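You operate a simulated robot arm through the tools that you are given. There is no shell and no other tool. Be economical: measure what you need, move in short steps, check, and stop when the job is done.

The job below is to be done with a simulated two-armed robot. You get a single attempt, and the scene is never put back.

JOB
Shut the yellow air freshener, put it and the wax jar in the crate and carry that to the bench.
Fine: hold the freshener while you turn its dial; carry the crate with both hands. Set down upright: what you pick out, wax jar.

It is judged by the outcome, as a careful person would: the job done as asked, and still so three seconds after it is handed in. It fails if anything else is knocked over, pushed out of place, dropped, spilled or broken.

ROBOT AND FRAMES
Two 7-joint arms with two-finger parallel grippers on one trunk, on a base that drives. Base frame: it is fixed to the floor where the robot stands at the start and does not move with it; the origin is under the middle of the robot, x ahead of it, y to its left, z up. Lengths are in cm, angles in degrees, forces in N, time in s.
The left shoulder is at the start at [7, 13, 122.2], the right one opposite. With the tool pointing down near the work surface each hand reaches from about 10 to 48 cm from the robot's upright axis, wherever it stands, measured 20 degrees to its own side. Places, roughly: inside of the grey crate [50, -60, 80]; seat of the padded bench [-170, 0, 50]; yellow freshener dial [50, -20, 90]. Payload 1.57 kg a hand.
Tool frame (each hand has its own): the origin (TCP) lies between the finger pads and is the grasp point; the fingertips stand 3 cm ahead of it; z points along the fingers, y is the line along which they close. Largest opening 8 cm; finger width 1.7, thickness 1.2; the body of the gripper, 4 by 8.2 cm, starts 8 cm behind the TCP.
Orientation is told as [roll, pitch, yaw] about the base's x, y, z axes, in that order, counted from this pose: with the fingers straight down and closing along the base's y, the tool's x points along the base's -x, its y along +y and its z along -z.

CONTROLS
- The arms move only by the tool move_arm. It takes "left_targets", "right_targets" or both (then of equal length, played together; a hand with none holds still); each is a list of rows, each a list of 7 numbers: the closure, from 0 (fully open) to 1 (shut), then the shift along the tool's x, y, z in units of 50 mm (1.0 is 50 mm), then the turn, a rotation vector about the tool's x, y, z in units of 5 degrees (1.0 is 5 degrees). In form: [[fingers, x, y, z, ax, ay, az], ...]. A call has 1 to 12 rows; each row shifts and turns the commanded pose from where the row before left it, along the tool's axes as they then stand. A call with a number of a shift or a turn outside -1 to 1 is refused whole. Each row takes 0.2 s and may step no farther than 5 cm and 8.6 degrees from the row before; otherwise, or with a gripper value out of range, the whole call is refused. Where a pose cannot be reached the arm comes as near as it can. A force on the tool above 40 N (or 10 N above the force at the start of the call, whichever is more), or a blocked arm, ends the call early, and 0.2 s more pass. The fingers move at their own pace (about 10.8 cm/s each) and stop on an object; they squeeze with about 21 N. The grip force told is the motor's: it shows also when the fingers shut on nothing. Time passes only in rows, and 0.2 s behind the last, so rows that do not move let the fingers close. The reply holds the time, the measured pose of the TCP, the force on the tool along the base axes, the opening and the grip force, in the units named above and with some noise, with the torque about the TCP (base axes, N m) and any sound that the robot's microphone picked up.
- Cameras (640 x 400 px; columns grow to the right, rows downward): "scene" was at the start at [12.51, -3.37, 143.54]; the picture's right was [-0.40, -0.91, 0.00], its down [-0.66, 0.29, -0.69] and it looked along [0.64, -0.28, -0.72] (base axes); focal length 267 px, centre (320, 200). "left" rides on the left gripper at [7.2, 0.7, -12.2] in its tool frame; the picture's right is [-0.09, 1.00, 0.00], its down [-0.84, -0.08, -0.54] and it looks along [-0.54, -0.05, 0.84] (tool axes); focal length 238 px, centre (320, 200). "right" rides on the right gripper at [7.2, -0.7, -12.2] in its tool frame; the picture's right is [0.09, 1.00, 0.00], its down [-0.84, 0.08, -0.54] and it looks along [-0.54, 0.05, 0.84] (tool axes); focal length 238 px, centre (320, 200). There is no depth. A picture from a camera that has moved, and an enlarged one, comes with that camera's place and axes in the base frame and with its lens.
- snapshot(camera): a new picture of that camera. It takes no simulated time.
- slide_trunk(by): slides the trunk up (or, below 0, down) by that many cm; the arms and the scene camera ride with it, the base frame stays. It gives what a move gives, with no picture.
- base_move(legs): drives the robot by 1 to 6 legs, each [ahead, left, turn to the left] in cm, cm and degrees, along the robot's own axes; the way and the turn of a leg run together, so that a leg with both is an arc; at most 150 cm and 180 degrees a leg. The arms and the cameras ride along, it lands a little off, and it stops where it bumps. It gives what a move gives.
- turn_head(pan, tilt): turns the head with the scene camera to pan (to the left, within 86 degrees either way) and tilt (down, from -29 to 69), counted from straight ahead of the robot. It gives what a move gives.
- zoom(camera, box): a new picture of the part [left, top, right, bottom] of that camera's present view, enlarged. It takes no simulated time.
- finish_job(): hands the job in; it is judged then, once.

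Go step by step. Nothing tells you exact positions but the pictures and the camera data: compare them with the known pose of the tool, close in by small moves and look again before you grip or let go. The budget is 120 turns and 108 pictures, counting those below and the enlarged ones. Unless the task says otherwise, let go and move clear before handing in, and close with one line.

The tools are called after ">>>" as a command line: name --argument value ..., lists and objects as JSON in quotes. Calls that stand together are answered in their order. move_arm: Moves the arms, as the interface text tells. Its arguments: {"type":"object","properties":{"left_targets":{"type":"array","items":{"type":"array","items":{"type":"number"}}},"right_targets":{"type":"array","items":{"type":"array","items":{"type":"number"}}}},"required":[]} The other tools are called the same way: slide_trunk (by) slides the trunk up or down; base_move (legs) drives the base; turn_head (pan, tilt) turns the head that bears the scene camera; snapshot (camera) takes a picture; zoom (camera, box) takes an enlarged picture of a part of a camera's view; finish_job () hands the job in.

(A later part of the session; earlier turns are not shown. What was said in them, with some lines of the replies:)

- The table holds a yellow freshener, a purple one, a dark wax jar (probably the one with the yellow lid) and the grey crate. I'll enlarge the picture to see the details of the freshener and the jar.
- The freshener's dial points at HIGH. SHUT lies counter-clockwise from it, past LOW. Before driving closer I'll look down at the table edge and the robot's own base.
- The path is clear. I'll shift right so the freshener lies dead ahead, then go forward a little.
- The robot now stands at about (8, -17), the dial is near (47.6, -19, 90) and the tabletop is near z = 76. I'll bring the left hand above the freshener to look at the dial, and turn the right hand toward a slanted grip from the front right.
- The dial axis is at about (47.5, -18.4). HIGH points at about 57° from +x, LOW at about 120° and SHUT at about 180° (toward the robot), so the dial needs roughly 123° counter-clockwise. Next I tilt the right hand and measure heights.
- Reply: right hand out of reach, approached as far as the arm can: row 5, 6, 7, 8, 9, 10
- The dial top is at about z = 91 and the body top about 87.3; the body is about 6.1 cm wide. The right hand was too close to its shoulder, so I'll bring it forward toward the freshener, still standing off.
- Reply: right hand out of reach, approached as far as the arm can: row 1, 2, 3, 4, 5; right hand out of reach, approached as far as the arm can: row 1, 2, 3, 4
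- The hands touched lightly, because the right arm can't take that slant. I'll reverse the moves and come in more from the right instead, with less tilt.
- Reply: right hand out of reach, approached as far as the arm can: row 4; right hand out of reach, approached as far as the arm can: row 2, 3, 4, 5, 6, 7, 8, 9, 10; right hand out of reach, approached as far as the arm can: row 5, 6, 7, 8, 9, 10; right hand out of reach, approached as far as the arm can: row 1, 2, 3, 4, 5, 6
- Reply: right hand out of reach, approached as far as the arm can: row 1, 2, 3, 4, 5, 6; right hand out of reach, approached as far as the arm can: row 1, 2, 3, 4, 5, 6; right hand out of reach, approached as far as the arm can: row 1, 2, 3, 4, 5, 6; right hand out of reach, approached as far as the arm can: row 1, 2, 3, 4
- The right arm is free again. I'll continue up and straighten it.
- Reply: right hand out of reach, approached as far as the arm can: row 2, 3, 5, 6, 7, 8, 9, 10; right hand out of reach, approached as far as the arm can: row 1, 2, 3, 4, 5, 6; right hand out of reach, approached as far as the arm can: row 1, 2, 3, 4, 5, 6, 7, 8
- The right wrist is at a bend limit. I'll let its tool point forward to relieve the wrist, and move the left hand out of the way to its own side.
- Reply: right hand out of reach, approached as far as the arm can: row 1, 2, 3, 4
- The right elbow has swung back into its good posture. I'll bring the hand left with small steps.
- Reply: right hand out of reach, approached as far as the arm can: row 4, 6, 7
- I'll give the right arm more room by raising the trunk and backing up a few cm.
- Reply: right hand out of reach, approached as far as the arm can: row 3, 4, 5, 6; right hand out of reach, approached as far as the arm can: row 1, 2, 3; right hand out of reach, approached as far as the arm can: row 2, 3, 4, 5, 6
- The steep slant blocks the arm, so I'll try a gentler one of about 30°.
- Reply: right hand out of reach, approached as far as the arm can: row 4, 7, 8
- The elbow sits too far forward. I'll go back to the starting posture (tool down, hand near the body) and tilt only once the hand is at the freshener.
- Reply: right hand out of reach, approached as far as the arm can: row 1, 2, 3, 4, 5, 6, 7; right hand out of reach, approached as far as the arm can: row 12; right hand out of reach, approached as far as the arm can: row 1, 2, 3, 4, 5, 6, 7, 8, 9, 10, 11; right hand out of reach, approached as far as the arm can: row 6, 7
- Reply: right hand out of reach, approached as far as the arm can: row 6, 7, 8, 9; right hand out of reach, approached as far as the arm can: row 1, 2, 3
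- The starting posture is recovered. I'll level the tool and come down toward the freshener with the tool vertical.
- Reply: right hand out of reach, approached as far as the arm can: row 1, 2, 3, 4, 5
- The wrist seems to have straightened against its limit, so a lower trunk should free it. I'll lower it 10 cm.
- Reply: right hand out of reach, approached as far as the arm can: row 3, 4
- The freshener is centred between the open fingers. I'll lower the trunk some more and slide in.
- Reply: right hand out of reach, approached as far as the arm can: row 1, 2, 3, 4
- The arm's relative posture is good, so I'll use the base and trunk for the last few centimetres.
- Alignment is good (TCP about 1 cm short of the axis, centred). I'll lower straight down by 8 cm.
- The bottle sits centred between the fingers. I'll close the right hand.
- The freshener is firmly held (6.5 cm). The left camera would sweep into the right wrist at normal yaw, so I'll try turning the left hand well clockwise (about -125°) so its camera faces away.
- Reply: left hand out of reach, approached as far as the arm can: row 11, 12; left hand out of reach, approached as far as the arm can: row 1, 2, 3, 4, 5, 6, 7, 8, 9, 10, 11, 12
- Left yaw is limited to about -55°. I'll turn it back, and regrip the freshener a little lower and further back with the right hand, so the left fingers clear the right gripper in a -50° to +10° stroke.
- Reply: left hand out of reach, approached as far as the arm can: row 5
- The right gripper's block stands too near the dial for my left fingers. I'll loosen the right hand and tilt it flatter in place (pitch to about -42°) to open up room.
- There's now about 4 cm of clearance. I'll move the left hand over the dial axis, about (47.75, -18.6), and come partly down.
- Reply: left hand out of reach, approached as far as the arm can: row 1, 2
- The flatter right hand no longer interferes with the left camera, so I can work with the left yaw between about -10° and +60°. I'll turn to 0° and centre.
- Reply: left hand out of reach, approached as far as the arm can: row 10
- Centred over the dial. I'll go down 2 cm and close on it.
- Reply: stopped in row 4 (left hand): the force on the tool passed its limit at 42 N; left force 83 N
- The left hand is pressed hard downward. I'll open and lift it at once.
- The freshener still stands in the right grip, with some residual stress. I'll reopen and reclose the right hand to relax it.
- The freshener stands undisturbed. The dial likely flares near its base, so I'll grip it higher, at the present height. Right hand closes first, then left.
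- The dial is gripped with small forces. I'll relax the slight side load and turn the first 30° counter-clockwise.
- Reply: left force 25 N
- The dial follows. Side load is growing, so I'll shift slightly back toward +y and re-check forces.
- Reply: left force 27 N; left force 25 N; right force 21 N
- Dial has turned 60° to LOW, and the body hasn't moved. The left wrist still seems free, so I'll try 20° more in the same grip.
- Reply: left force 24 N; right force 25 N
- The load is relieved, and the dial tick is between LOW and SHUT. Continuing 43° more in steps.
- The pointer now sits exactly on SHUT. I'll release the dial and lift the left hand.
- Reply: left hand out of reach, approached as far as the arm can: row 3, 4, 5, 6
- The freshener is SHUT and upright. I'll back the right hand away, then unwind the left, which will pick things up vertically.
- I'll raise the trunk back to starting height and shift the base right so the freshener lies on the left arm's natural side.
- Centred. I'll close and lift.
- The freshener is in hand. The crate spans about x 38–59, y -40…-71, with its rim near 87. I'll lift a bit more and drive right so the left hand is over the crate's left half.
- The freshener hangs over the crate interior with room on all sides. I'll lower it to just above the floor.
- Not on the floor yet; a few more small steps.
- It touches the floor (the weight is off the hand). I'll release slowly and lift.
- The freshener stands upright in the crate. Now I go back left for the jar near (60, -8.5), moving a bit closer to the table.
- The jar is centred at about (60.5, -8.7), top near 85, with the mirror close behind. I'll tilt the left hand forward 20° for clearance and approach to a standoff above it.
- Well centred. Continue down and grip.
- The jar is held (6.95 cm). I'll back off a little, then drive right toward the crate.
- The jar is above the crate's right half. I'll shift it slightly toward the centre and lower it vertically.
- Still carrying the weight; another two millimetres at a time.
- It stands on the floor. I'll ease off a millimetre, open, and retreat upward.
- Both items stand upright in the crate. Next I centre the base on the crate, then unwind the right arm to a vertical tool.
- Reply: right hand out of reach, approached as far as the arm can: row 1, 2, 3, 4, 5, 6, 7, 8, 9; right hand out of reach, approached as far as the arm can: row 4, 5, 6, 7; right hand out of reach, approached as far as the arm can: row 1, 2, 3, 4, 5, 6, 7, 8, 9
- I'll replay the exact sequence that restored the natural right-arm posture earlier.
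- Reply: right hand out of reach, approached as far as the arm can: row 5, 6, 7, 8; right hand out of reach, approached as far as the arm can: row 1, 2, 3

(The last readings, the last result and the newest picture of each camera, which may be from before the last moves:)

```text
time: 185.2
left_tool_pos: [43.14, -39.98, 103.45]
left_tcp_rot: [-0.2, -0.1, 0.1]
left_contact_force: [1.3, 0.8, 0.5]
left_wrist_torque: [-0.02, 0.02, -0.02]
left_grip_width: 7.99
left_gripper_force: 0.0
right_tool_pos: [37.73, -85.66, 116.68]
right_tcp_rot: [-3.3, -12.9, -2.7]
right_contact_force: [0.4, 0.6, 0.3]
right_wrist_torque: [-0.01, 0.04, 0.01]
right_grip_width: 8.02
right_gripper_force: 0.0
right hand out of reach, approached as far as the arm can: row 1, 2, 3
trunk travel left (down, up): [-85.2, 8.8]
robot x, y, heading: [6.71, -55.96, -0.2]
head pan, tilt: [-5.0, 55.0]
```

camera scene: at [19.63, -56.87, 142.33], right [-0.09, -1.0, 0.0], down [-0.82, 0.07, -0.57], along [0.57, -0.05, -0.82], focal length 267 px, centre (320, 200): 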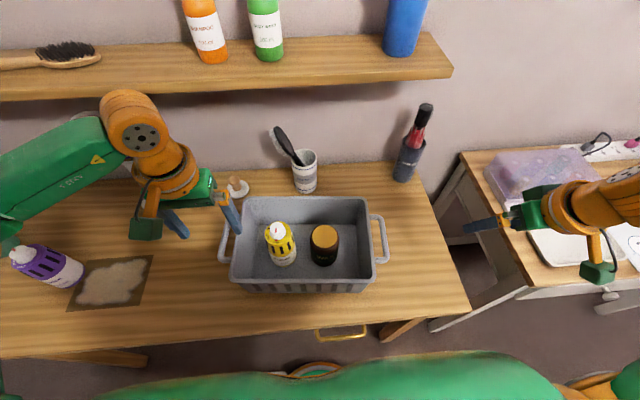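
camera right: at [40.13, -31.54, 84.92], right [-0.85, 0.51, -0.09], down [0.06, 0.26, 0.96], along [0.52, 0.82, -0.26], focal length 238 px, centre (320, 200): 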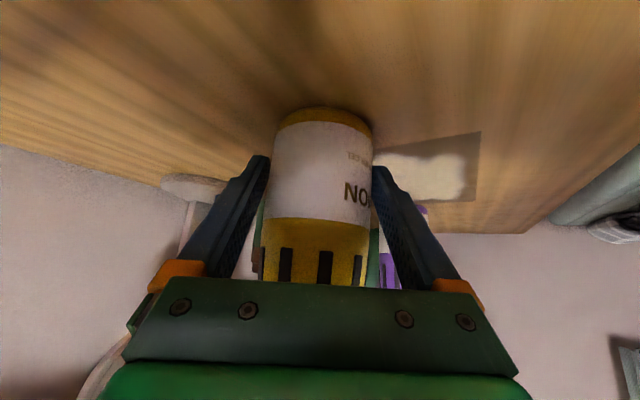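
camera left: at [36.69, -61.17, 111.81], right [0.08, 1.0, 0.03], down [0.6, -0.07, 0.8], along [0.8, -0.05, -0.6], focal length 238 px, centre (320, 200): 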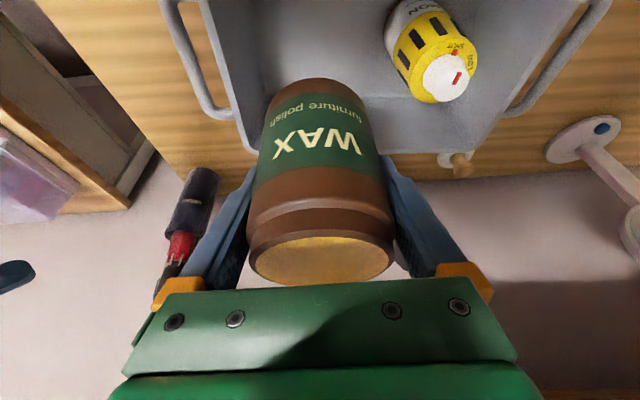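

The right arm is back in its natural posture. I'll step 3 cm forward, level it, and bring both hands above the handles: left (50, -37.3), right (46.2, -74.3).

>>> base_move --legs '[[3, 0, 0]]'

>>> move_arm --right_targets '[[0.2, 0, 0, 0, -0.22, 0.86, 0.2], [0.4, 0, 0, 0, -0.22, 0.86, 0.2], [0.65, 0, 0, 0, -0.22, 0.86, 0.2], [0.65, -0.22, 0.44, 0.6, 0, 0, 0], [0.65, -0.22, 0.44, 0.6, 0, 0, 0], [0.65, -0.22, 0.44, 0.6, 0, 0, 0], [0.65, -0.22, 0.44, 0.6, 0, 0, 0], [0.65, -0.22, 0.44, 0.6, 0, 0, 0], [0.65, 0, 0, 0, 0, 0, 0]]' --left_targets '[[0.2, 0, 0, 0, 0, 0, 0.4], [0.4, 0, 0, 0, 0, 0, 0.4], [0.65, 0, 0, 0, 0, 0, 0.4], [0.65, -0.15, 0.13, 0.15, 0, 0, 0], [0.65, -0.15, 0.13, 0.15, 0, 0, 0], [0.65, -0.15, 0.13, 0.15, 0, 0, 0], [0.65, -0.15, 0.13, 0.1, 0, 0, 0], [0.65, -0.15, 0.1, 0.1, 0, 0, 0], [0.65, 0, 0, 0, 0, 0, 0]]'

>>> snapshot --camera "left"

>>> snapshot --camera "right"

```text
time: 186.1
left_tool_pos: [45.47, -40.0, 103.78]
left_tcp_rot: [-0.2, -0.5, 0.0]
left_contact_force: [-1.6, -0.5, -0.5]
left_wrist_torque: [0.04, -0.03, -0.04]
left_grip_width: 8.0
left_gripper_force: 0.0
right_tool_pos: [40.19, -85.59, 116.94]
right_tcp_rot: [-3.4, -13.3, -2.8]
right_contact_force: [0.0, 0.3, -0.2]
right_wrist_torque: [0.02, -0.08, -0.01]
right_grip_width: 7.99
right_gripper_force: 0.2
trunk travel left (down, up): [-85.2, 8.8]
robot x, y, heading: [10.13, -56.09, -0.2]
head pan, tilt: [-5.0, 55.0]
```

```text
time: 188.1
left_tool_pos: [49.92, -37.42, 99.83]
left_tcp_rot: [-0.2, -0.2, -5.8]
left_contact_force: [-0.5, 0.2, -0.4]
left_wrist_torque: [0.0, -0.02, 0.02]
left_grip_width: 2.82
left_gripper_force: 0.1
right_tool_pos: [47.31, -75.04, 101.02]
right_tcp_rot: [0.4, -0.2, -6.1]
right_contact_force: [-0.3, -0.6, 0.2]
right_wrist_torque: [0.03, 0.01, -0.01]
right_grip_width: 2.82
right_gripper_force: 0.1
trunk travel left (down, up): [-85.2, 8.8]
robot x, y, heading: [10.13, -55.74, -0.1]
head pan, tilt: [-5.0, 55.0]
```

```text
14 pictures are left
camera left: at [42.97, -35.87, 111.79], right [0.19, 0.98, 0.0], down [0.82, -0.16, 0.54], along [0.53, -0.11, -0.84], focal length 238 px, centre (320, 200)
```

left: 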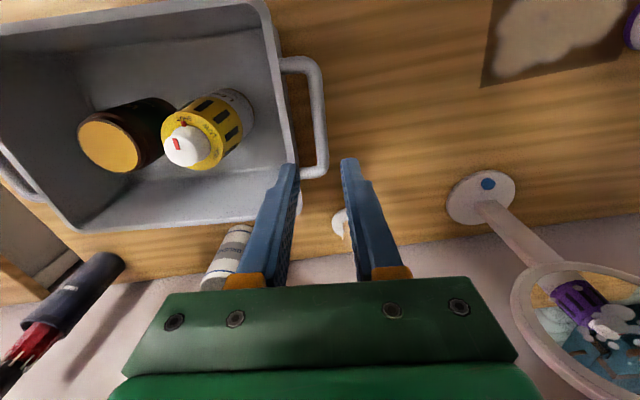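

```text
13 pictures are left
camera right: at [39.88, -75.02, 113.35], right [0.01, 1.0, 0.01], down [0.84, -0.02, 0.54], along [0.54, 0.0, -0.84], focal length 238 px, centre (320, 200)
```

right: 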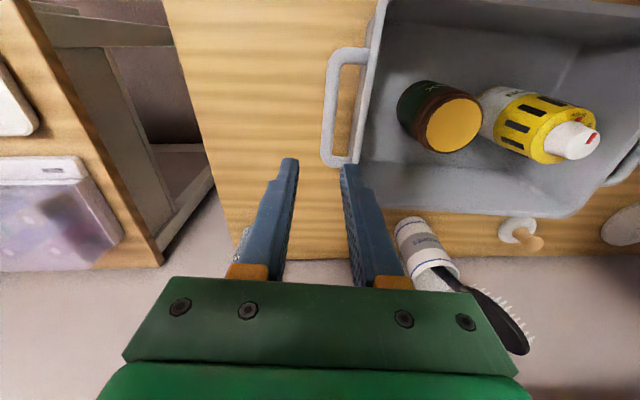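

Handle bars: left at y ≈ -37.6, right at y ≈ -73.7, height ≈ 86.5, each with a 2.4 cm gap to the wall. I'll correct and come down to just above them.

>>> move_arm --right_targets '[[0.65, 0.27, 0.24, 0, 0, 0, 0], [0.65, 0, 0, 0.5, 0, 0, 0], [0.65, 0, 0, 0.5, 0, 0, 0], [0.65, 0, 0, 0.5, 0, 0, 0], [0.65, 0, 0, 0.4, 0, 0, 0], [0.65, 0, 0, 0, 0, 0, 0]]' --left_targets '[[0.65, 0.1, -0.044, 0, 0, 0, 0], [0.65, 0, 0, 0.5, 0, 0, 0], [0.65, 0, 0, 0.5, 0, 0, 0], [0.65, 0, 0, 0.4, 0, 0, 0], [0.65, 0, 0, 0.3, 0, 0, 0], [0.65, 0, 0, 0, 0, 0, 0]]'

>>> snapshot --camera "left"

>>> snapshot --camera "right"

```text
time: 189.4
left_tool_pos: [49.51, -37.6, 90.93]
left_tcp_rot: [-0.1, -0.2, -5.9]
left_contact_force: [0.5, -0.4, 0.9]
left_wrist_torque: [-0.01, 0.02, 0.02]
left_grip_width: 2.81
left_gripper_force: 0.1
right_tool_pos: [45.42, -74.44, 92.55]
right_tcp_rot: [0.3, -0.1, -6.0]
right_contact_force: [-0.4, 0.0, -0.3]
right_wrist_torque: [0.0, 0.02, -0.01]
right_grip_width: 2.8
right_gripper_force: 0.1
right hand out of reach, approached as far as the arm can: row 5
trunk travel left (down, up): [-85.2, 8.8]
robot x, y, heading: [10.37, -56.33, -0.2]
head pan, tilt: [-5.0, 55.0]
```

```text
12 pictures are left
camera left: at [42.51, -36.16, 103.08], right [0.19, 0.98, 0.0], down [0.82, -0.16, 0.54], along [0.53, -0.11, -0.84], focal length 238 px, centre (320, 200)
```

left: 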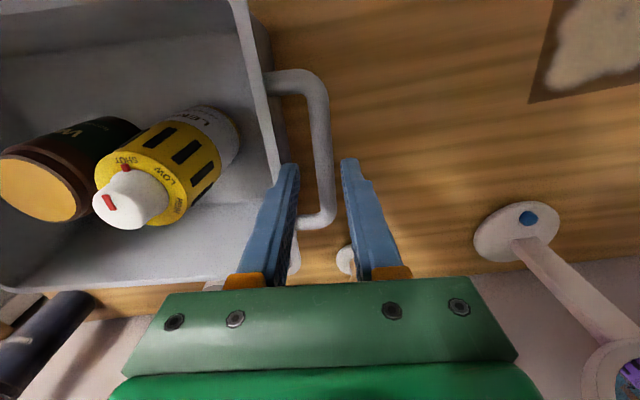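

```text
11 pictures are left
camera right: at [38.08, -74.4, 104.76], right [0.01, 1.0, 0.01], down [0.84, -0.02, 0.54], along [0.54, 0.0, -0.84], focal length 238 px, centre (320, 200)
```

right: 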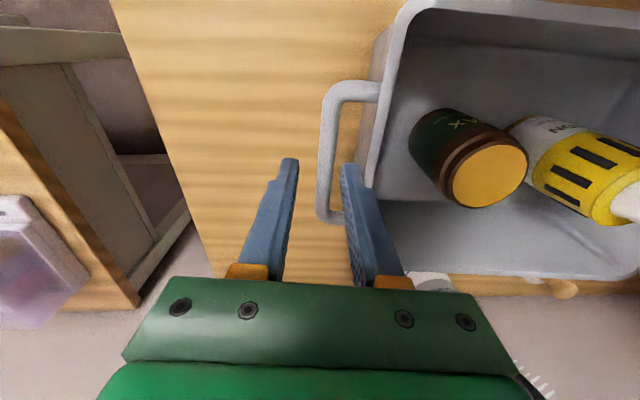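

Left is aligned, and right needs +0.6 cm in y. I'll correct, equalise heights, then lower both with the trunk.

>>> move_arm --right_targets '[[0.65, 0.012, 0.12, 0, 0, 0, 0], [0.65, 0, 0, 0, 0, 0, 0]]' --left_targets '[[0.65, 0, 0.01, -0.32, 0, 0, 0], [0.65, 0, 0, 0, 0, 0, 0]]'

>>> slide_trunk --by -3.5

>>> snapshot --camera "right"

```text
time: 190.1
left_tool_pos: [49.53, -37.55, 92.74]
left_tcp_rot: [-0.2, -0.2, -6.0]
left_contact_force: [-0.5, 0.4, 1.4]
left_wrist_torque: [-0.04, -0.01, -0.04]
left_grip_width: 2.8
left_gripper_force: 0.0
right_tool_pos: [45.37, -74.1, 92.77]
right_tcp_rot: [0.4, -0.2, -6.2]
right_contact_force: [-1.4, -0.1, 0.3]
right_wrist_torque: [-0.04, -0.01, -0.02]
right_grip_width: 2.79
right_gripper_force: 0.1
right hand out of reach, approached as far as the arm can: row 1
trunk travel left (down, up): [-85.2, 8.8]
robot x, y, heading: [10.21, -55.85, 0.2]
head pan, tilt: [-5.0, 55.0]
```

```text
time: 190.8
left_tool_pos: [49.64, -37.45, 89.16]
left_tcp_rot: [-0.3, -0.2, -5.9]
left_contact_force: [-1.3, 0.5, 0.3]
left_wrist_torque: [-0.03, 0.03, 0.0]
left_grip_width: 2.8
left_gripper_force: 0.1
right_tool_pos: [45.28, -74.1, 89.31]
right_tcp_rot: [0.3, -0.2, -6.1]
right_contact_force: [-0.1, -0.2, -0.3]
right_wrist_torque: [0.04, 0.03, 0.0]
right_grip_width: 2.8
right_gripper_force: 0.1
trunk travel left (down, up): [-81.7, 12.3]
robot x, y, heading: [10.43, -55.91, -0.2]
head pan, tilt: [-5.0, 55.0]
```

```text
10 pictures are left
camera right: at [37.97, -74.01, 101.49], right [0.01, 1.0, 0.01], down [0.84, -0.02, 0.54], along [0.54, 0.0, -0.84], focal length 238 px, centre (320, 200)
```

right: 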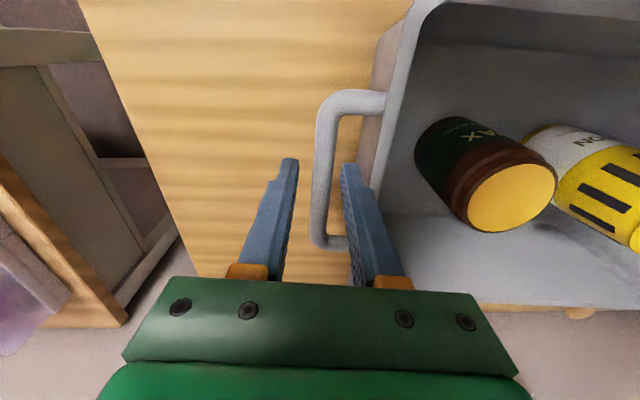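

Both straddle the bars. I'll lower the last 3 cm and close both hands.

>>> slide_trunk --by -3.2

>>> move_arm --right_targets '[[0.8, 0, 0, 0, 0, 0, 0], [1, 0, 0, 0, 0, 0, 0], [1, 0, 0, 0, 0, 0, 0], [1, 0, 0, 0, 0, 0, 0]]' --left_targets '[[0.8, 0, 0, 0, 0, 0, 0], [1, 0, 0, 0, 0, 0, 0], [1, 0, 0, 0, 0, 0, 0], [1, 0, 0, 0, 0, 0, 0]]'

>>> snapshot --camera "scene"

```text
time: 191.6
left_tool_pos: [49.51, -37.52, 85.78]
left_tcp_rot: [-0.2, -0.3, -5.9]
left_contact_force: [-1.0, 1.6, -0.8]
left_wrist_torque: [0.02, 0.0, -0.03]
left_grip_width: 2.79
left_gripper_force: 0.1
right_tool_pos: [45.31, -74.11, 86.0]
right_tcp_rot: [0.5, -0.2, -6.1]
right_contact_force: [0.0, 0.2, 0.5]
right_wrist_torque: [-0.01, -0.05, -0.03]
right_grip_width: 2.8
right_gripper_force: 0.1
trunk travel left (down, up): [-78.5, 15.5]
robot x, y, heading: [10.35, -56.18, -0.2]
head pan, tilt: [-5.0, 55.0]
```

```text
time: 192.6
left_tool_pos: [49.59, -37.49, 85.81]
left_tcp_rot: [-0.3, -0.2, -6.0]
left_contact_force: [-2.6, -23.0, -0.7]
left_wrist_torque: [0.18, -0.1, -0.05]
left_grip_width: 1.38
left_gripper_force: 21.0
right_tool_pos: [45.37, -73.97, 85.95]
right_tcp_rot: [0.6, -0.2, -6.1]
right_contact_force: [1.5, 25.2, 0.8]
right_wrist_torque: [-0.23, 0.09, 0.29]
right_grip_width: 1.39
right_gripper_force: 21.4
trunk travel left (down, up): [-78.5, 15.5]
robot x, y, heading: [10.16, -56.1, -0.3]
head pan, tilt: [-5.0, 55.0]
```

```text
9 pictures are left
camera scene: at [22.51, -56.72, 135.64], right [-0.09, -1.0, 0.0], down [-0.82, 0.07, -0.57], along [0.57, -0.05, -0.82], focal length 267 px, centre (320, 200)
```

scene: 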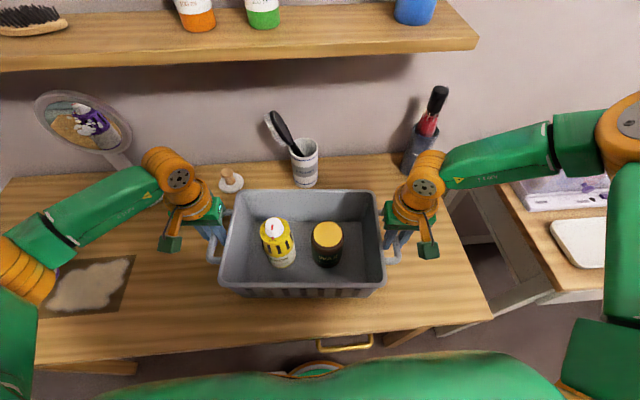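

Both handles are gripped. I'll relax the outward pull slightly, then lift with the trunk.

>>> move_arm --right_targets '[[1, 0, 0.03, 0, 0, 0, 0], [1, 0, 0, 0, 0, 0, 0]]' --left_targets '[[1, 0, -0.03, 0, 0, 0, 0], [1, 0, 0, 0, 0, 0, 0]]'

>>> slide_trunk --by 3

```text
time: 193.2
left_tool_pos: [49.65, -37.51, 86.01]
left_tcp_rot: [-0.2, -0.2, -5.9]
left_contact_force: [-1.3, -13.3, 4.6]
left_wrist_torque: [0.12, -0.01, -0.06]
left_grip_width: 1.39
left_gripper_force: 21.1
right_tool_pos: [45.24, -74.04, 85.97]
right_tcp_rot: [0.4, -0.2, -6.0]
right_contact_force: [2.0, 16.4, -0.4]
right_wrist_torque: [-0.12, -0.03, 0.32]
right_grip_width: 1.34
right_gripper_force: 21.1
trunk travel left (down, up): [-78.5, 15.5]
robot x, y, heading: [10.48, -56.17, -0.5]
head pan, tilt: [-5.0, 55.0]
```

```text
time: 194.0
left_tool_pos: [49.79, -37.62, 88.8]
left_tcp_rot: [-0.2, 0.0, -5.9]
left_contact_force: [-0.2, -9.9, -4.4]
left_wrist_torque: [0.06, 0.01, -0.1]
left_grip_width: 1.35
left_gripper_force: 21.2
right_tool_pos: [45.38, -74.09, 89.06]
right_tcp_rot: [0.4, -0.1, -6.0]
right_contact_force: [0.0, 8.4, -4.4]
right_wrist_torque: [-0.09, 0.02, 0.36]
right_grip_width: 1.36
right_gripper_force: 20.9
trunk travel left (down, up): [-81.5, 12.5]
robot x, y, heading: [9.89, -55.83, -0.4]
head pan, tilt: [-5.0, 55.0]
```

The crate is lifted evenly, about 4.4 N per hand. I'll raise a bit more and back away from the table.

>>> slide_trunk --by 7

>>> base_move --legs '[[-30, 0, 0], [-30, 0, 0]]'

>>> turn_head --pan 0 --tilt 42

>>> snapshot --camera "scene"

```text
time: 195.0
left_tool_pos: [49.72, -37.63, 95.84]
left_tcp_rot: [-0.2, -0.1, -5.8]
left_contact_force: [0.8, -2.9, -5.0]
left_wrist_torque: [0.04, 0.07, -0.1]
left_grip_width: 1.38
left_gripper_force: 20.8
right_tool_pos: [45.39, -73.95, 95.99]
right_tcp_rot: [0.4, -0.1, -6.2]
right_contact_force: [-0.5, 2.2, -4.6]
right_wrist_torque: [-0.02, -0.05, 0.36]
right_grip_width: 1.37
right_gripper_force: 21.1
trunk travel left (down, up): [-88.5, 5.5]
robot x, y, heading: [9.95, -56.26, 0.1]
head pan, tilt: [-5.0, 55.0]
```

```text
time: 198.7
left_tool_pos: [-9.42, -37.63, 95.78]
left_tcp_rot: [-0.1, 0.0, -6.3]
left_contact_force: [2.5, 8.6, -4.1]
left_wrist_torque: [-0.07, 0.03, -0.09]
left_grip_width: 1.38
left_gripper_force: 21.0
right_tool_pos: [-14.26, -73.82, 95.98]
right_tcp_rot: [0.4, 0.0, -6.5]
right_contact_force: [-1.3, -7.8, -4.1]
right_wrist_torque: [0.12, 0.01, 0.35]
right_grip_width: 1.37
right_gripper_force: 20.7
trunk travel left (down, up): [-88.5, 5.5]
robot x, y, heading: [-49.58, -55.79, -0.5]
head pan, tilt: [-5.0, 55.0]
```

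```text
time: 199.5
left_tool_pos: [-9.81, -37.47, 95.14]
left_tcp_rot: [-0.2, 0.0, -6.4]
left_contact_force: [1.2, 0.3, -3.9]
left_wrist_torque: [0.01, 0.07, -0.04]
left_grip_width: 1.35
left_gripper_force: 21.2
right_tool_pos: [-14.27, -73.85, 95.5]
right_tcp_rot: [0.3, -0.3, -6.5]
right_contact_force: [-2.1, -0.7, -4.8]
right_wrist_torque: [0.01, -0.04, 0.38]
right_grip_width: 1.4
right_gripper_force: 21.8
trunk travel left (down, up): [-88.5, 5.5]
robot x, y, heading: [-49.51, -55.51, -0.4]
head pan, tilt: [0.0, 42.0]
```

```text
8 pictures are left
camera scene: at [-35.79, -55.91, 147.39], right [-0.01, -1.0, 0.0], down [-0.67, 0.01, -0.74], along [0.74, -0.01, -0.67], focal length 267 px, centre (320, 200)
```

scene: 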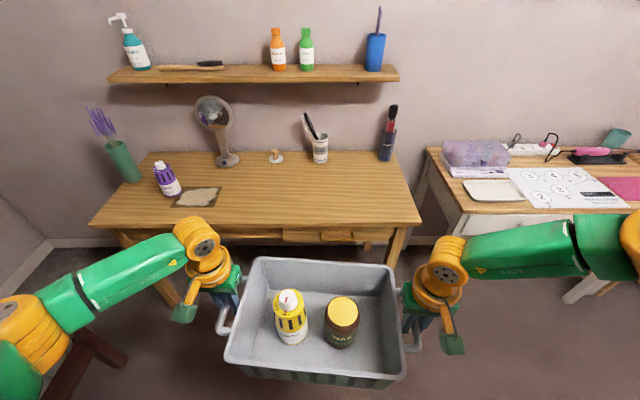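

Everything on the table is undisturbed. I'll turn around to the right in gentle steps and look at the bench.

>>> base_move --legs '[[0, 0, -45], [0, 0, -45], [0, 0, -45], [0, 0, -45]]'

>>> snapshot --camera "scene"

```text
time: 208.1
left_tool_pos: [-89.18, -73.6, 95.24]
left_tcp_rot: [-0.3, -0.1, 173.3]
left_contact_force: [-1.8, -3.3, -3.5]
left_wrist_torque: [0.03, -0.04, -0.05]
left_grip_width: 1.36
left_gripper_force: 20.3
right_tool_pos: [-84.62, -37.27, 95.52]
right_tcp_rot: [0.3, -0.3, 173.2]
right_contact_force: [1.7, 3.7, -4.9]
right_wrist_torque: [0.0, -0.01, 0.38]
right_grip_width: 1.37
right_gripper_force: 20.9
trunk travel left (down, up): [-88.5, 5.5]
robot x, y, heading: [-49.59, -55.74, 179.1]
head pan, tilt: [0.0, 42.0]
```

```text
7 pictures are left
camera scene: at [-62.96, -55.66, 147.39], right [0.01, 1.0, 0.0], down [0.67, -0.01, -0.74], along [-0.74, 0.01, -0.67], focal length 267 px, centre (320, 200)
```

scene: 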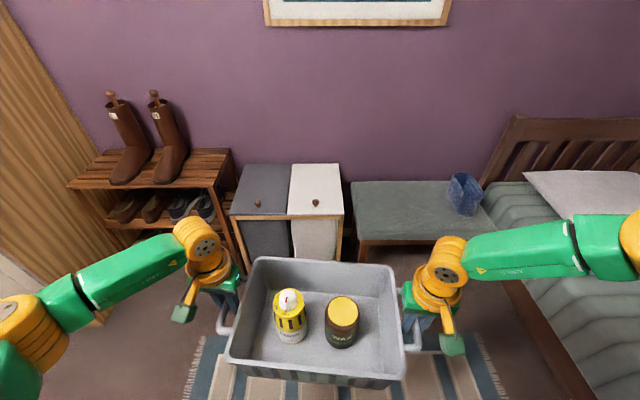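

The padded bench spans about x -186…-144, y -35…+35, with a small blue item at its right end, bins to the left and the bed to the right. I'll aim the crate at y ≈ -9, moving sideways first and then part of the way ahead.

>>> base_move --legs '[[0, -23, 0.9], [0, -23.5, 0], [45, 0, 0]]'

>>> turn_head --pan 0 --tilt 50

>>> snapshot --camera "scene"

```text
time: 213.5
left_tool_pos: [-133.94, -29.0, 94.58]
left_tcp_rot: [-0.1, -0.2, 174.7]
left_contact_force: [-2.1, -13.0, -4.1]
left_wrist_torque: [0.13, -0.05, 0.21]
left_grip_width: 1.4
left_gripper_force: 20.2
right_tool_pos: [-130.84, 7.43, 95.37]
right_tcp_rot: [0.4, -1.5, 174.5]
right_contact_force: [3.2, 12.8, -4.0]
right_wrist_torque: [-0.1, 0.01, 0.37]
right_grip_width: 1.4
right_gripper_force: 21.1
trunk travel left (down, up): [-88.5, 5.5]
robot x, y, heading: [-94.87, -10.09, -179.5]
head pan, tilt: [0.0, 42.0]
```

```text
time: 214.2
left_tool_pos: [-134.2, -29.2, 93.86]
left_tcp_rot: [-0.1, 0.0, 174.8]
left_contact_force: [-2.8, -2.2, -4.6]
left_wrist_torque: [0.03, -0.34, 0.37]
left_grip_width: 1.35
left_gripper_force: 20.9
right_tool_pos: [-131.61, 7.27, 95.31]
right_tcp_rot: [0.6, -2.7, 174.5]
right_contact_force: [1.7, 2.8, -4.0]
right_wrist_torque: [-0.02, 0.27, 0.36]
right_grip_width: 1.43
right_gripper_force: 20.9
trunk travel left (down, up): [-88.5, 5.5]
robot x, y, heading: [-94.74, -10.18, -179.5]
head pan, tilt: [0.0, 50.0]
```

```text
6 pictures are left
camera scene: at [-107.63, -10.43, 146.28], right [-0.01, 1.0, 0.0], down [0.77, 0.01, -0.64], along [-0.64, -0.01, -0.77], focal length 267 px, centre (320, 200)
```

scene: 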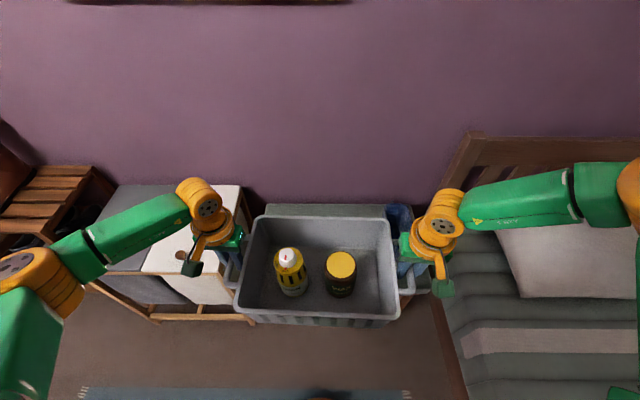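

The bench is right ahead and the crate is over open floor in front of it. I'll shift 3 cm right, advance 27.5 cm, and lower most of the way.

>>> base_move --legs '[[15, -3, 0], [12.5, 0, 0]]'

>>> slide_trunk --by -25

>>> snapshot --camera "scene"

```text
time: 216.4
left_tool_pos: [-161.24, -26.41, 93.99]
left_tcp_rot: [-0.1, -0.2, 174.9]
left_contact_force: [-1.3, -7.7, -4.0]
left_wrist_torque: [0.04, -0.03, 0.38]
left_grip_width: 1.38
left_gripper_force: 20.6
right_tool_pos: [-158.82, 10.04, 95.26]
right_tcp_rot: [0.6, -2.7, 174.6]
right_contact_force: [3.6, 7.2, -3.6]
right_wrist_torque: [-0.04, 0.0, 0.36]
right_grip_width: 1.46
right_gripper_force: 21.4
trunk travel left (down, up): [-88.5, 5.5]
robot x, y, heading: [-122.55, -7.07, -179.6]
head pan, tilt: [0.0, 50.0]
```

```text
time: 219.0
left_tool_pos: [-161.47, -26.45, 68.22]
left_tcp_rot: [-0.1, 0.0, 175.0]
left_contact_force: [-1.8, -1.8, -4.6]
left_wrist_torque: [0.0, -0.04, 0.36]
left_grip_width: 1.41
left_gripper_force: 20.6
right_tool_pos: [-159.71, 10.02, 70.27]
right_tcp_rot: [0.7, -3.9, 174.5]
right_contact_force: [1.6, 0.6, -4.0]
right_wrist_torque: [-0.01, -0.04, 0.41]
right_grip_width: 1.47
right_gripper_force: 20.9
trunk travel left (down, up): [-63.5, 30.5]
robot x, y, heading: [-122.13, -7.51, -179.5]
head pan, tilt: [0.0, 50.0]
```

```text
5 pictures are left
camera scene: at [-135.02, -7.71, 121.27], right [-0.01, 1.0, 0.0], down [0.77, 0.01, -0.64], along [-0.64, -0.01, -0.77], focal length 267 px, centre (320, 200)
```

scene: 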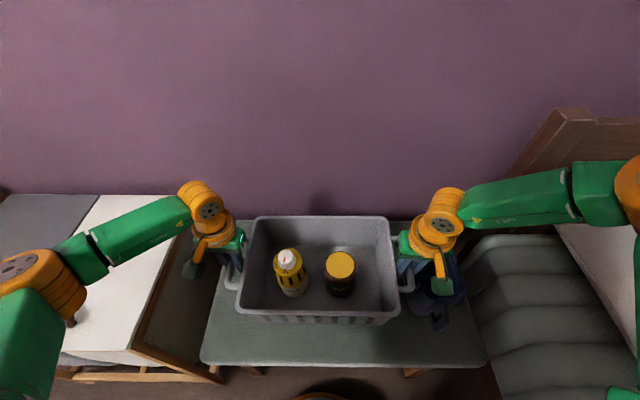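

The crate hangs over the bench, slightly tilted because the right hand is 2 cm higher. I'll level it by raising the left hand, shift 2 cm left away from the blue item, and lower further.

>>> move_arm --left_targets '[[1, 0, 0, -0.13, 0, 0, 0], [1, 0, 0, -0.13, 0, 0, 0], [1, 0, 0, -0.13, 0, 0, 0]]' --right_targets '[[1, 0, 0, 0, 0, 0, 0], [1, 0, 0, 0, 0, 0, 0], [1, 0, 0, 0, 0, 0, 0]]'

>>> base_move --legs '[[0, 2, 0]]'

>>> slide_trunk --by -7.5

```text
time: 219.8
left_tool_pos: [-161.49, -26.53, 70.34]
left_tcp_rot: [-0.2, 0.0, 174.9]
left_contact_force: [-1.4, -4.9, -4.5]
left_wrist_torque: [0.0, -0.26, 0.32]
left_grip_width: 1.41
left_gripper_force: 20.8
right_tool_pos: [-159.69, 10.15, 70.33]
right_tcp_rot: [0.7, -3.9, 174.5]
right_contact_force: [2.4, 4.7, -3.4]
right_wrist_torque: [-0.05, 0.23, 0.4]
right_grip_width: 1.44
right_gripper_force: 20.9
trunk travel left (down, up): [-63.5, 30.5]
robot x, y, heading: [-122.41, -7.34, -179.7]
head pan, tilt: [0.0, 50.0]
```

```text
time: 220.6
left_tool_pos: [-161.47, -28.4, 70.18]
left_tcp_rot: [0.1, 0.0, 175.0]
left_contact_force: [-3.1, -6.8, -3.2]
left_wrist_torque: [0.09, 0.03, 0.34]
left_grip_width: 1.37
left_gripper_force: 20.9
right_tool_pos: [-159.54, 8.2, 70.34]
right_tcp_rot: [0.8, -3.9, 174.6]
right_contact_force: [2.3, 6.8, -3.5]
right_wrist_torque: [0.0, -0.1, 0.4]
right_grip_width: 1.44
right_gripper_force: 21.1
trunk travel left (down, up): [-63.5, 30.5]
robot x, y, heading: [-122.25, -9.57, -179.7]
head pan, tilt: [0.0, 50.0]
```

```text
time: 221.7
left_tool_pos: [-161.47, -28.46, 62.16]
left_tcp_rot: [0.0, -0.2, 174.8]
left_contact_force: [-5.2, 11.3, 6.1]
left_wrist_torque: [-0.03, -0.07, 0.44]
left_grip_width: 1.45
left_gripper_force: 21.1
right_tool_pos: [-160.38, 8.14, 62.91]
right_tcp_rot: [1.0, -5.2, 174.3]
right_contact_force: [0.6, -8.6, -3.3]
right_wrist_torque: [0.11, -0.67, 0.39]
right_grip_width: 1.52
right_gripper_force: 21.6
trunk travel left (down, up): [-56.0, 38.0]
robot x, y, heading: [-122.1, -9.55, -179.5]
head pan, tilt: [0.0, 50.0]
```

The left side has touched the seat; I'll lower another centimetre for the right side.

>>> slide_trunk --by -0.7

>>> snapshot --camera "scene"

```text
time: 222.3
left_tool_pos: [-161.29, -28.3, 61.59]
left_tcp_rot: [0.0, -0.4, 174.8]
left_contact_force: [-6.6, 14.4, 14.9]
left_wrist_torque: [-0.13, 0.04, 0.37]
left_grip_width: 1.43
left_gripper_force: 21.1
right_tool_pos: [-160.05, 8.27, 62.17]
right_tcp_rot: [1.3, -5.5, 174.2]
right_contact_force: [-0.2, -6.1, 0.7]
right_wrist_torque: [0.09, 0.11, 0.38]
right_grip_width: 1.51
right_gripper_force: 20.5
trunk travel left (down, up): [-55.3, 38.7]
robot x, y, heading: [-122.54, -9.84, -179.6]
head pan, tilt: [0.0, 50.0]
```

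```text
4 pictures are left
camera scene: at [-134.67, -9.45, 113.12], right [-0.01, 1.0, 0.0], down [0.77, 0.01, -0.64], along [-0.64, -0.01, -0.77], focal length 267 px, centre (320, 200)
```

scene: 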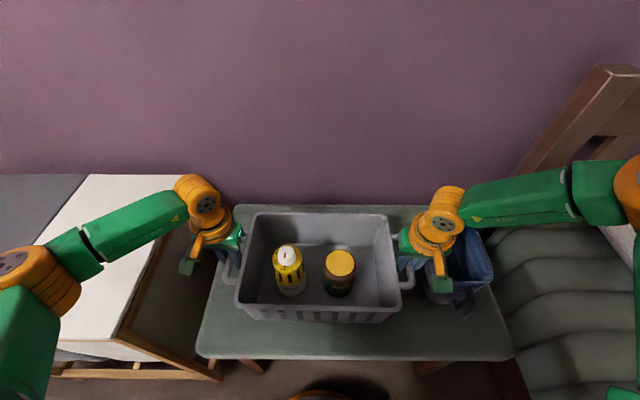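

The crate rests on the bench. I'll open both hands only as wide as on entry and raise the trunk straight up.

>>> move_arm --left_targets '[[1, 0, 0, -0.02, 0, 0, 0], [0.8, 0, 0, 0, 0, 0, 0], [0.66, 0, 0, 0, 0, 0, 0], [0.66, 0, 0, 0, 0, 0, 0]]' --right_targets '[[1, 0, 0, 0.02, 0, 0, 0], [0.8, 0, 0, 0, 0, 0, 0], [0.66, 0, 0, 0, 0, 0, 0], [0.66, 0, 0, 0, 0, 0, 0]]'

>>> slide_trunk --by 2

>>> zoom --camera "scene" --box '[180, 180, 500, 380]'

```text
time: 223.3
left_tool_pos: [-161.35, -28.59, 61.63]
left_tcp_rot: [0.0, -0.1, 174.9]
left_contact_force: [0.7, 1.2, -0.9]
left_wrist_torque: [0.02, 0.01, 0.03]
left_grip_width: 2.73
left_gripper_force: 0.0
right_tool_pos: [-160.25, 8.24, 62.25]
right_tcp_rot: [1.1, -5.4, 174.3]
right_contact_force: [-0.3, -0.7, 0.1]
right_wrist_torque: [0.0, 0.01, -0.02]
right_grip_width: 2.7
right_gripper_force: 0.1
trunk travel left (down, up): [-55.3, 38.7]
robot x, y, heading: [-122.63, -9.41, -179.5]
head pan, tilt: [0.0, 50.0]
```

```text
time: 224.0
left_tool_pos: [-161.42, -28.49, 63.62]
left_tcp_rot: [-0.1, -0.1, 174.9]
left_contact_force: [-0.4, -0.4, 0.3]
left_wrist_torque: [-0.04, 0.0, -0.01]
left_grip_width: 2.72
left_gripper_force: 0.0
right_tool_pos: [-160.28, 8.16, 64.3]
right_tcp_rot: [1.1, -5.3, 174.4]
right_contact_force: [0.9, 0.1, -0.2]
right_wrist_torque: [0.0, -0.02, -0.02]
right_grip_width: 2.71
right_gripper_force: 0.1
trunk travel left (down, up): [-57.3, 36.7]
robot x, y, heading: [-122.21, -9.29, -179.0]
head pan, tilt: [0.0, 50.0]
```

```text
2.00 times, centred on (340, 280) of scene
camera zoom: at [-134.86, -9.75, 115.1], right [-0.01, 1.0, 0.0], down [0.77, 0.01, -0.64], along [-0.64, -0.01, -0.77], focal length 533 px, centre (280, 40)
```

zoom: 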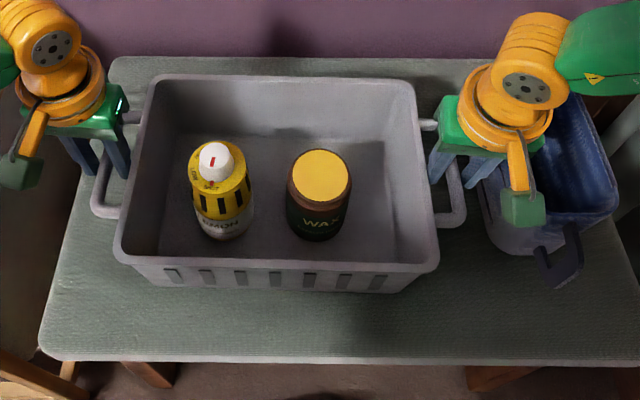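

The crate is standing on the bench with both items upright. I'll raise clear and back off.

>>> slide_trunk --by 20

>>> base_move --legs '[[-30, 0, 0]]'

>>> snapshot --camera "scene"

```text
time: 226.1
left_tool_pos: [-161.38, -28.51, 83.69]
left_tcp_rot: [-0.1, -0.1, 174.9]
left_contact_force: [0.4, -0.1, 0.3]
left_wrist_torque: [-0.02, -0.02, -0.01]
left_grip_width: 2.71
left_gripper_force: 0.1
right_tool_pos: [-160.25, 8.17, 84.37]
right_tcp_rot: [1.0, -5.3, 174.3]
right_contact_force: [0.4, 0.6, -0.4]
right_wrist_torque: [0.02, 0.01, 0.0]
right_grip_width: 2.72
right_gripper_force: 0.1
trunk travel left (down, up): [-77.3, 16.7]
robot x, y, heading: [-122.28, -9.67, -179.3]
head pan, tilt: [0.0, 50.0]
```

```text
time: 228.2
left_tool_pos: [-132.02, -28.01, 83.56]
left_tcp_rot: [-0.2, -0.2, 174.4]
left_contact_force: [-0.6, -0.1, 0.3]
left_wrist_torque: [-0.01, -0.01, 0.01]
left_grip_width: 2.72
left_gripper_force: 0.1
right_tool_pos: [-130.57, 8.71, 84.18]
right_tcp_rot: [1.0, -5.1, 173.8]
right_contact_force: [0.1, -0.3, 1.0]
right_wrist_torque: [0.03, -0.02, 0.0]
right_grip_width: 2.72
right_gripper_force: 0.0
trunk travel left (down, up): [-77.3, 16.7]
robot x, y, heading: [-92.72, -9.53, -179.9]
head pan, tilt: [0.0, 50.0]
```

```text
2 pictures are left
camera scene: at [-105.41, -9.48, 135.07], right [0.0, 1.0, 0.0], down [0.77, 0.0, -0.64], along [-0.64, 0.0, -0.77], focal length 267 px, centre (320, 200)
```

scene: 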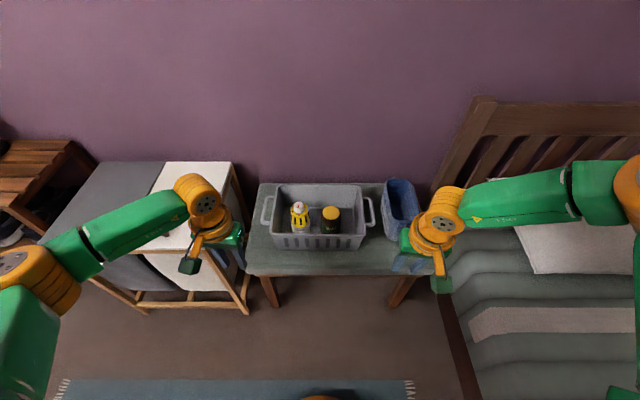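

The crate stands on the bench with the freshener, dial at SHUT, and the wax jar both upright inside. The robot is clear of it, so I'm handing the job in.

>>> finish_job

```text
The job is handed in.
```

The yellow freshener is shut, and it stands upright with the wax jar in the crate, which I carried to the bench with both hands and set down; nothing else looked disturbed in the last pictures.
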